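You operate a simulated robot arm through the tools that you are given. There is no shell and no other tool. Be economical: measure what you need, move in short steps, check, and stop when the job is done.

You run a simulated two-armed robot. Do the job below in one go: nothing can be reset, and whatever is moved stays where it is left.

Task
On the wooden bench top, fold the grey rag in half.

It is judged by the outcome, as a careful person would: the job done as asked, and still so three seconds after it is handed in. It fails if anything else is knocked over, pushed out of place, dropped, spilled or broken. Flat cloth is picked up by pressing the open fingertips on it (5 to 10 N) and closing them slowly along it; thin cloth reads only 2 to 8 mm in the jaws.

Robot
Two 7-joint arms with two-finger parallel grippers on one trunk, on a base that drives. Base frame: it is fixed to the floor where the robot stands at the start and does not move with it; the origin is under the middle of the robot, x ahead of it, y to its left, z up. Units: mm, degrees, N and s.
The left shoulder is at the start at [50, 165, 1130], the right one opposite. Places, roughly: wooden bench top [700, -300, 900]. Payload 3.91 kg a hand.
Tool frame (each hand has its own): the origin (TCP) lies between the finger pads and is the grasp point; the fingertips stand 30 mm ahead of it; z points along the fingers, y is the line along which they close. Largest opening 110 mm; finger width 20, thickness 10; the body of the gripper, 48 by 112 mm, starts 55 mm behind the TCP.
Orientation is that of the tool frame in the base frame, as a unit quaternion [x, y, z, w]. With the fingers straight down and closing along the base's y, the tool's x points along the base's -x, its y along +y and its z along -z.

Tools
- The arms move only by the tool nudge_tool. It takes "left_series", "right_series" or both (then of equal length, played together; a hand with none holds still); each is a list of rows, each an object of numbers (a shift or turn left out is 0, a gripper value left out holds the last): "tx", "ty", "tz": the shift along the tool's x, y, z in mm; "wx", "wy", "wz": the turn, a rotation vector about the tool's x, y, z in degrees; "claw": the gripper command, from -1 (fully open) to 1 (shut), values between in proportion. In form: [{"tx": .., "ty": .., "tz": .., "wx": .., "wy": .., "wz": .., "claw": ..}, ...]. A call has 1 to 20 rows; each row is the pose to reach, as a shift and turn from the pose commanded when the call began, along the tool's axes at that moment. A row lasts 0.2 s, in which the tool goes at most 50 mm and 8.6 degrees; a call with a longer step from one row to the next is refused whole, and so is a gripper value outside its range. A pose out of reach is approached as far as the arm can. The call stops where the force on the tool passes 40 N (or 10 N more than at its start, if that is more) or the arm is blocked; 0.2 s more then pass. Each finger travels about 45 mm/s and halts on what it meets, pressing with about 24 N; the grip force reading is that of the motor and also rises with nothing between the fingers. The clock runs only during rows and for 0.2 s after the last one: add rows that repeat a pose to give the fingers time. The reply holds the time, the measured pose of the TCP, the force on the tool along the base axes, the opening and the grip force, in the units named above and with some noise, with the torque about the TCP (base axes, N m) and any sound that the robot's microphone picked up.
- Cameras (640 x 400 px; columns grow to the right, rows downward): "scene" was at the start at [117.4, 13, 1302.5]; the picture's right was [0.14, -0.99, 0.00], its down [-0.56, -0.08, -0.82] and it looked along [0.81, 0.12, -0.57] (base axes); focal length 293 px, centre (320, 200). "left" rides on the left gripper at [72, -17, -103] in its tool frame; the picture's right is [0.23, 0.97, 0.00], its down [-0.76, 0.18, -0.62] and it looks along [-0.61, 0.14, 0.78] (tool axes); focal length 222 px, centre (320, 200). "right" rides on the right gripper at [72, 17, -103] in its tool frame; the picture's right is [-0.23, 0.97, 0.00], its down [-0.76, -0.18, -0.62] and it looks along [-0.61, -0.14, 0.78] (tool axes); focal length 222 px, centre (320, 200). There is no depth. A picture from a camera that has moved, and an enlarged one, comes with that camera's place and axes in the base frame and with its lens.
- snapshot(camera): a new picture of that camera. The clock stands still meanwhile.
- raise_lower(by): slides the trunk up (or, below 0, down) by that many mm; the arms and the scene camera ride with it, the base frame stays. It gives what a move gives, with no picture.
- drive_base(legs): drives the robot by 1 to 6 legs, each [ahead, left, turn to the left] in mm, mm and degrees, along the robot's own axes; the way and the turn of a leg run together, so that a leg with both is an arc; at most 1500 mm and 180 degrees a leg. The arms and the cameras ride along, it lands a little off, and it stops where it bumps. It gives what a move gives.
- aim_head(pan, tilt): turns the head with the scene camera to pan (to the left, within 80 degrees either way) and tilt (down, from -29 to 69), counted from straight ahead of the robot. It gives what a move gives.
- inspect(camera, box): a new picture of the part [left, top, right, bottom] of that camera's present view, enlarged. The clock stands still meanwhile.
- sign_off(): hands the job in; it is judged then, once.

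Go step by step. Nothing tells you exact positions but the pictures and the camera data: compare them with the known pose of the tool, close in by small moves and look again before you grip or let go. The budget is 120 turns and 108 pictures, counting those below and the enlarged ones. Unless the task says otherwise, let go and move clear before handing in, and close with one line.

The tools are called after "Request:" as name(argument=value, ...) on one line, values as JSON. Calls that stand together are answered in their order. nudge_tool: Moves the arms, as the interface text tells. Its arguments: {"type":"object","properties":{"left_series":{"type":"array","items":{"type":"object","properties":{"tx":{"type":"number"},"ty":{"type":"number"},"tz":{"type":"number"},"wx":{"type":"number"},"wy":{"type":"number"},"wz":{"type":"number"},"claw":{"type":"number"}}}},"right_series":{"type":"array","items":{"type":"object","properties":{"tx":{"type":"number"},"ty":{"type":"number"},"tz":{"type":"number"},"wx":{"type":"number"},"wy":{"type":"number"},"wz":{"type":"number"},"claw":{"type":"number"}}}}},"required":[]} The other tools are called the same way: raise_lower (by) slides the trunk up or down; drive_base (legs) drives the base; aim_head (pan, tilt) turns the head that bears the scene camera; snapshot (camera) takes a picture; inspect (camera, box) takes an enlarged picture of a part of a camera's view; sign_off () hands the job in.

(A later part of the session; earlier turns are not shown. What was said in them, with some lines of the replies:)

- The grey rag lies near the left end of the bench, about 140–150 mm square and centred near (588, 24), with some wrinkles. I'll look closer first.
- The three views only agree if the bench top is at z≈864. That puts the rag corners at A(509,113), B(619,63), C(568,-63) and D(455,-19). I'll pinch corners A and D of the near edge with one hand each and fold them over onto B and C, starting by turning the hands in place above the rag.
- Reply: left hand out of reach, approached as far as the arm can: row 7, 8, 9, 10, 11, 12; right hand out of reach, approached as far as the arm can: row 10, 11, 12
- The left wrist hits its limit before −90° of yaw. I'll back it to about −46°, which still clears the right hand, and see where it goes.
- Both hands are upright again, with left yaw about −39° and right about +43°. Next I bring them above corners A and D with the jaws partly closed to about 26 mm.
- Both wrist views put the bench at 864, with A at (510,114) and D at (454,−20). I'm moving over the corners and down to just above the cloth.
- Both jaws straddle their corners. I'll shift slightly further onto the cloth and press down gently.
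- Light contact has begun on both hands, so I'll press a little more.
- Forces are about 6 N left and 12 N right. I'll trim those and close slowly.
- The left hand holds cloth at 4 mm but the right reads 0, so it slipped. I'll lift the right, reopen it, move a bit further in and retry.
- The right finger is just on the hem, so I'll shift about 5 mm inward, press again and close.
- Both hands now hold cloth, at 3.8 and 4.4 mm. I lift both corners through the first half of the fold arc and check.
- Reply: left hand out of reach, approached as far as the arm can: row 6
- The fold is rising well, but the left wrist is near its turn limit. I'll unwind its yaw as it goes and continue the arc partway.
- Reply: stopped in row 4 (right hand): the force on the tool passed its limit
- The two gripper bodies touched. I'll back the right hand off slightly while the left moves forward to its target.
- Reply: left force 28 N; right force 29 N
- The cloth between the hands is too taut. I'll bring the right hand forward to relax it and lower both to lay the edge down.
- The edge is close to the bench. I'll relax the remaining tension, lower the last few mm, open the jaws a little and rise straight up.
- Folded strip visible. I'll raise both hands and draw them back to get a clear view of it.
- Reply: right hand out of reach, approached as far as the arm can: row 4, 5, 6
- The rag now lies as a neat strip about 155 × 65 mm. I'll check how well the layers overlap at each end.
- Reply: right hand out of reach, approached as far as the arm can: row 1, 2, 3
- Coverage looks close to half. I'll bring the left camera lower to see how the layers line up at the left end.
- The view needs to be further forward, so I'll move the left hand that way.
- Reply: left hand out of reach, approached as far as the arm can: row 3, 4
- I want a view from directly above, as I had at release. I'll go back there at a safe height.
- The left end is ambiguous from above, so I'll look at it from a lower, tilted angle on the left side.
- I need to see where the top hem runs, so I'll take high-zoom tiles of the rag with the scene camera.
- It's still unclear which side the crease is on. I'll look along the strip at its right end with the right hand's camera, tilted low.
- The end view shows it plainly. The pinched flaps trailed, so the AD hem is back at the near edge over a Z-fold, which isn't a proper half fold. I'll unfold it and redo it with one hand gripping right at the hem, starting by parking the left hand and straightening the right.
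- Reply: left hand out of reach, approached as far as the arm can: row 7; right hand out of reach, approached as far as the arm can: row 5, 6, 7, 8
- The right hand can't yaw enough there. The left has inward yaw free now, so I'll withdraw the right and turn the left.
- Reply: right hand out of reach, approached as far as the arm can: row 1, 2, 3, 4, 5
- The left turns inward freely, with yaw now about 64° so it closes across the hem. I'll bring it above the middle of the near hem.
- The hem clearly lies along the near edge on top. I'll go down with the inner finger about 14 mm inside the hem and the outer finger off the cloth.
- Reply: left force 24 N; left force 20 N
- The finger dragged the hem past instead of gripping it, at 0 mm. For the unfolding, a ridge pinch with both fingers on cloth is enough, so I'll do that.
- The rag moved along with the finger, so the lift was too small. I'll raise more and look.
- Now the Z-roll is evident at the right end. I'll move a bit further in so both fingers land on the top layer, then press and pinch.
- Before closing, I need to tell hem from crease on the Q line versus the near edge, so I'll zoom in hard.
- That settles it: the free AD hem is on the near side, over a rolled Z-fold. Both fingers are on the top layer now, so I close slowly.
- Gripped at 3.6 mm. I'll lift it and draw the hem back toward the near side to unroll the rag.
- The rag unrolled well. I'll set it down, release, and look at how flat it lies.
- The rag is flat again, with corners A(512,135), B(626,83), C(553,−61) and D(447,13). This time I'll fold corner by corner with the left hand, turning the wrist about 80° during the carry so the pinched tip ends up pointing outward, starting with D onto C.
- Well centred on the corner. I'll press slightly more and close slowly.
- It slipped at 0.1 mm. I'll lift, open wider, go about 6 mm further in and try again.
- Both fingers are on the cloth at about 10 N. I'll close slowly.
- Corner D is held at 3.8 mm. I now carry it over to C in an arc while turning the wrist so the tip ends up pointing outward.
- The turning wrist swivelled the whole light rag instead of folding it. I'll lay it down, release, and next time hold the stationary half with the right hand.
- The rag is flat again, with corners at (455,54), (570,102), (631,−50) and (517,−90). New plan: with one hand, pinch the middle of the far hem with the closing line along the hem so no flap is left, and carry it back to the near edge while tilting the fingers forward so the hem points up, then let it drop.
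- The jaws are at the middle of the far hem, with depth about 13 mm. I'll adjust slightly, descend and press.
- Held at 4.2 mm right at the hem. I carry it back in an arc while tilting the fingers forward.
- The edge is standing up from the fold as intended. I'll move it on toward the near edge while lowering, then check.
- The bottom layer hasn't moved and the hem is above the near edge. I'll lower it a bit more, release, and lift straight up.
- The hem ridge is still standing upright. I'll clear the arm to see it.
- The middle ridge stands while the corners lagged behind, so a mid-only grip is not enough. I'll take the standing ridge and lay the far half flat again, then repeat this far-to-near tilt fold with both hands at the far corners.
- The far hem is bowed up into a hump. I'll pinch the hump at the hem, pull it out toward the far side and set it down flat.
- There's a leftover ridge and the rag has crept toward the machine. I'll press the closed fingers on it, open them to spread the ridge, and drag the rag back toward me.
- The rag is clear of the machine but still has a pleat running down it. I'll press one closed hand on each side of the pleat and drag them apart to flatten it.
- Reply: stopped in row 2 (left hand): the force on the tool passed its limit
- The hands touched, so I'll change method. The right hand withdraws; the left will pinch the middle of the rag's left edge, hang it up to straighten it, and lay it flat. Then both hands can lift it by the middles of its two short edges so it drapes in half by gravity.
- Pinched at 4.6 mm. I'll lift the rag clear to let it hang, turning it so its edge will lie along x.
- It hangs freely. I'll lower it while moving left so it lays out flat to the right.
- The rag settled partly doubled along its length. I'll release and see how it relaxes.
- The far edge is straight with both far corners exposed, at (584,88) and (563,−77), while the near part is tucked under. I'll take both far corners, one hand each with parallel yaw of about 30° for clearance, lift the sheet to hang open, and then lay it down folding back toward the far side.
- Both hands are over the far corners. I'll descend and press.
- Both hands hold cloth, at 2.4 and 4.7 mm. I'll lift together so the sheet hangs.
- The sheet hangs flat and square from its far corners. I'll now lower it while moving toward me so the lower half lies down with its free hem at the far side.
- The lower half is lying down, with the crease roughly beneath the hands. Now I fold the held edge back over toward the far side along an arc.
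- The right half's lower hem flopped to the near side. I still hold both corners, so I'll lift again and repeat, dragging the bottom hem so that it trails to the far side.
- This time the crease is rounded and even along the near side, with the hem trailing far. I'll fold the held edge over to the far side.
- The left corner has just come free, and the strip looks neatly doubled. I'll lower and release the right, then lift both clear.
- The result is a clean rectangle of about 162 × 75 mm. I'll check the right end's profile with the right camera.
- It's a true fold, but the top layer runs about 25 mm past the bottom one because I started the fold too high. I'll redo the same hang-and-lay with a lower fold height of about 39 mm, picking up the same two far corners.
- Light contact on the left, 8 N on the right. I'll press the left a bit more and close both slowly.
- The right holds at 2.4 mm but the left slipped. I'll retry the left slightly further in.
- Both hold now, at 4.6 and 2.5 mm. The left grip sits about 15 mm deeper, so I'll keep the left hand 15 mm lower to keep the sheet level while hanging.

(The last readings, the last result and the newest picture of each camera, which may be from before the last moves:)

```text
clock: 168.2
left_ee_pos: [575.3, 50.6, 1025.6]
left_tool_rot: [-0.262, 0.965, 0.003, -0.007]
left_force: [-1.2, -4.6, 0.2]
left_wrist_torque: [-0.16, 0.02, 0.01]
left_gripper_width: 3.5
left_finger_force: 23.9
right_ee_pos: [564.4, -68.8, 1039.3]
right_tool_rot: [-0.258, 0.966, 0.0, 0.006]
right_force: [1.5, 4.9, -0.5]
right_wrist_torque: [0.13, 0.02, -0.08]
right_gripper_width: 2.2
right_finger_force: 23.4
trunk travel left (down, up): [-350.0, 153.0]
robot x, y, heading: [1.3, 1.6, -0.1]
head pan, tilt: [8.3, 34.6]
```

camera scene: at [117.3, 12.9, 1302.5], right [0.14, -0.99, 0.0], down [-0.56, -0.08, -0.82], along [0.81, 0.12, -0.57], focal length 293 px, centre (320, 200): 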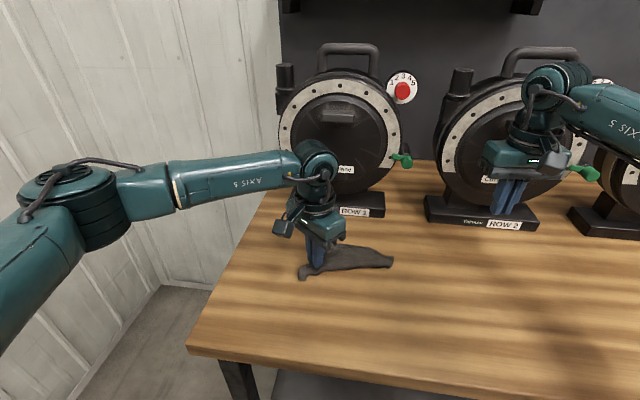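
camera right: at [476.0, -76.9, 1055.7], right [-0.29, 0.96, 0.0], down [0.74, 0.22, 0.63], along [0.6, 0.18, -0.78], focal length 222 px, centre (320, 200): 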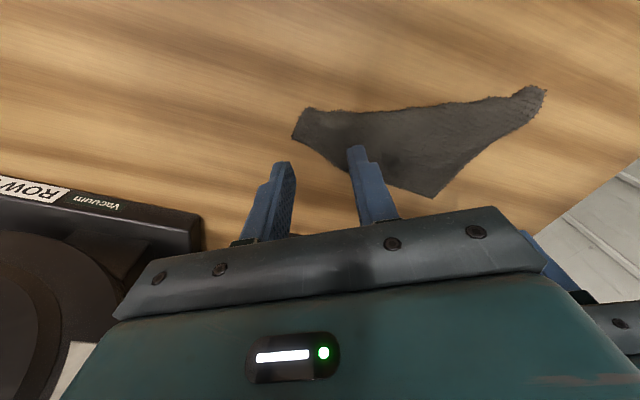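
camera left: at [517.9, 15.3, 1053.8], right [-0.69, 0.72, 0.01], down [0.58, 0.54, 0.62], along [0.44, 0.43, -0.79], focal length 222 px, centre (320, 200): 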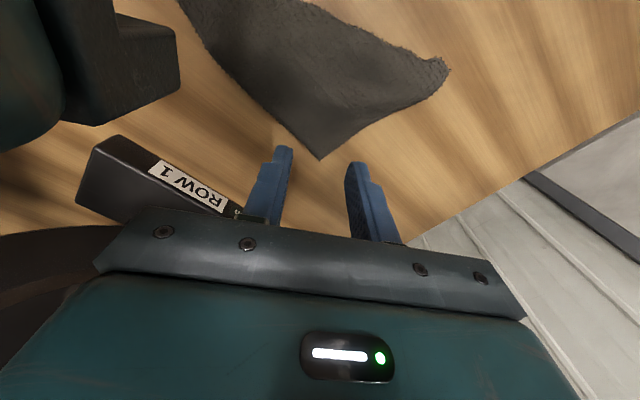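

Both grips hold and the sheet is taut between them. I lower it while dragging toward me.

Request:
nudge_tool(left_series=[{"tz": 14}, {"tz": 27}, {"tz": 36, "tx": 3.3, "ty": 2.2}, {"tz": 40, "tx": 11.6, "ty": 7.8}, {"tz": 44, "tx": 21.6, "ty": 14.5}, {"tz": 48, "tx": 31.6, "ty": 21.1}, {"tz": 54, "tx": 41.6, "ty": 27.8}, {"tz": 62, "tx": 49.9, "ty": 33.4}, {"tz": 70, "tx": 58.2, "ty": 38.9}, {"tz": 78, "tx": 65.6, "ty": 43.9}, {"tz": 86, "tx": 73.1, "ty": 48.9}, {"tz": 94, "tx": 79.8, "ty": 53.4}, {"tz": 100, "tx": 84.8, "ty": 56.7}, {"tz": 103, "tx": 87.3, "ty": 58.4}], right_series=[{"tz": 14}, {"tz": 27, "ty": 1}, {"tz": 36, "tx": 3.3, "ty": 3.2}, {"tz": 40, "tx": 11.7, "ty": 8.7}, {"tz": 44, "tx": 21.8, "ty": 15.2}, {"tz": 48, "tx": 31.8, "ty": 21.8}, {"tz": 54, "tx": 41.9, "ty": 28.4}, {"tz": 62, "tx": 50.2, "ty": 33.8}, {"tz": 70, "tx": 58.6, "ty": 39.3}, {"tz": 78, "tx": 66.1, "ty": 44.2}, {"tz": 86, "tx": 73.7, "ty": 49.1}, {"tz": 94, "tx": 80.4, "ty": 53.5}, {"tz": 100, "tx": 85.4, "ty": 56.8}, {"tz": 103, "tx": 87.9, "ty": 58.4}])

```text
clock: 171.2
left_ee_pos: [467.7, 58.5, 924.2]
left_tool_rot: [-0.261, 0.965, 0.003, -0.007]
left_force: [-0.8, -1.9, 0.3]
left_wrist_torque: [-0.04, 0.04, -0.01]
left_gripper_width: 3.7
left_finger_force: 23.9
right_ee_pos: [462.5, -59.5, 936.4]
right_tool_rot: [-0.258, 0.966, 0.001, 0.005]
right_force: [-0.2, 2.4, -0.5]
right_wrist_torque: [0.07, 0.01, -0.02]
right_gripper_width: 2.5
right_finger_force: 24.3
trunk travel left (down, up): [-350.0, 153.0]
robot x, y, heading: [2.7, -1.9, -0.1]
head pan, tilt: [8.3, 34.6]
```

Heights are as planned. Now the fold arc to the far side.

Request:
nudge_tool(left_series=[{"tx": -5.4, "ty": -3.6, "tz": 0}, {"tx": -10.8, "ty": -7.2, "tz": 2}, {"tx": -16.1, "ty": -10.8, "tz": 5}, {"tx": -20.9, "ty": -14, "tz": 9}, {"tx": -24.8, "ty": -16.6, "tz": 14}, {"tx": -27.8, "ty": -18.6, "tz": 18}, {"tx": -29.9, "ty": -20, "tz": 23}, {"tx": -30.5, "ty": -20.4, "tz": 26}], right_series=[{"tx": -7.5, "ty": -4.9, "tz": 0}, {"tx": -15.1, "ty": -9.8, "tz": 3}, {"tx": -22.6, "ty": -14.8, "tz": 8}, {"tx": -29.3, "ty": -19.1, "tz": 14}, {"tx": -34.7, "ty": -22.7, "tz": 21}, {"tx": -38.9, "ty": -25.4, "tz": 28}, {"tx": -41.9, "ty": -27.4, "tz": 34}, {"tx": -42.5, "ty": -27.8, "tz": 38}])

```text
clock: 173.0
left_ee_pos: [504.9, 54.6, 897.5]
left_tool_rot: [-0.261, 0.965, 0.003, -0.007]
left_force: [-1.4, -2.2, 2.5]
left_wrist_torque: [-0.08, 0.01, -0.03]
left_gripper_width: 4.0
left_finger_force: 23.8
right_ee_pos: [511.4, -64.3, 899.6]
right_tool_rot: [-0.258, 0.966, 0.001, 0.005]
right_force: [0.4, 2.4, 0.7]
right_wrist_torque: [0.06, -0.01, -0.06]
right_gripper_width: 2.5
right_finger_force: 24.1
trunk travel left (down, up): [-350.0, 153.0]
robot x, y, heading: [-1.6, 1.6, 0.0]
head pan, tilt: [8.3, 34.6]
```

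Both are still held, with the hem just above the lower layer. I release gently, lift straight up and retreat, then use the last picture to verify.

Request:
nudge_tool(left_series=[{"tz": 1, "claw": 0.9}, {"tz": 1, "claw": 0.75}, {"tz": 1, "claw": 0.62}, {"tz": 1, "claw": 0.62}, {"tz": 1, "claw": 0.62}, {"tz": -8}, {"tz": -25}, {"tz": -50}, {"tz": -80}, {"tz": -110}, {"tz": -110, "ty": 30}, {"tz": -110, "ty": 70}, {"tz": -110, "ty": 110}, {"tz": -110, "ty": 140}], right_series=[{"tz": 2, "claw": 0.9}, {"tz": 3, "claw": 0.75}, {"tz": 3, "claw": 0.62}, {"tz": 3, "claw": 0.62}, {"tz": 3, "claw": 0.62}, {"tz": -8}, {"tz": -25}, {"tz": -50}, {"tz": -80}, {"tz": -110}, {"tz": -110, "ty": -30}, {"tz": -110, "ty": -70}, {"tz": -110, "ty": -110}, {"tz": -110, "ty": -140}])

Request:
inspect(camera="scene", box=[270, 200, 430, 320])

```text
clock: 176.0
left_ee_pos: [436.7, 175.4, 1007.3]
left_tool_rot: [-0.262, 0.965, 0.003, -0.008]
left_force: [-0.3, -0.2, 0.0]
left_wrist_torque: [0.04, -0.01, 0.0]
left_gripper_width: 20.9
left_finger_force: 0.0
right_ee_pos: [579.5, -187.5, 1009.9]
right_tool_rot: [-0.258, 0.966, 0.0, 0.007]
right_force: [-0.5, -0.4, 0.6]
right_wrist_torque: [0.03, 0.02, 0.01]
right_gripper_width: 20.9
right_finger_force: 0.0
trunk travel left (down, up): [-350.0, 153.0]
robot x, y, heading: [2.3, -2.4, -0.1]
head pan, tilt: [8.3, 34.6]
```

```text
3.33 times, centred on (350, 260) of scene
camera zoom: at [117.2, 13.1, 1302.5], right [0.14, -0.99, 0.0], down [-0.56, -0.08, -0.82], along [0.81, 0.12, -0.57], focal length 977 px, centre (220, 0)
```

zoom: 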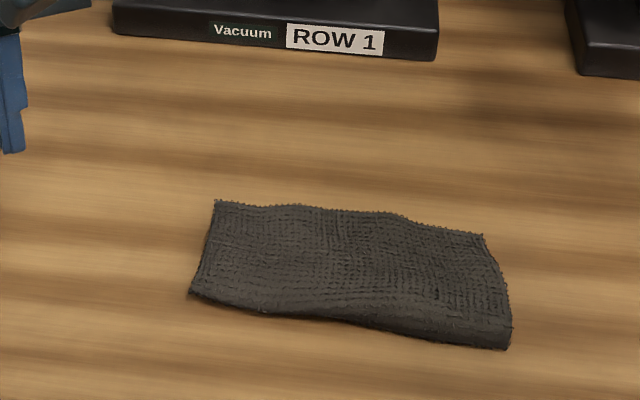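

The grey rag is folded in half on the bench: a straight double strip of about 160 × 70 mm with the crease on the near side. The two layers may be off by roughly 10–15 mm at the far hem. Both hands are open and clear, and nothing else looks disturbed.

Request:
sign_off()

```text
The job is handed in.
```

I folded the grey rag in half on the bench and handed the job in. It lies flat as a strip of about 160 × 70 mm with the crease on the near side. The two layers may be off by roughly 10–15 mm at the far hem. Both hands are clear, and nothing else looked disturbed in the last picture.
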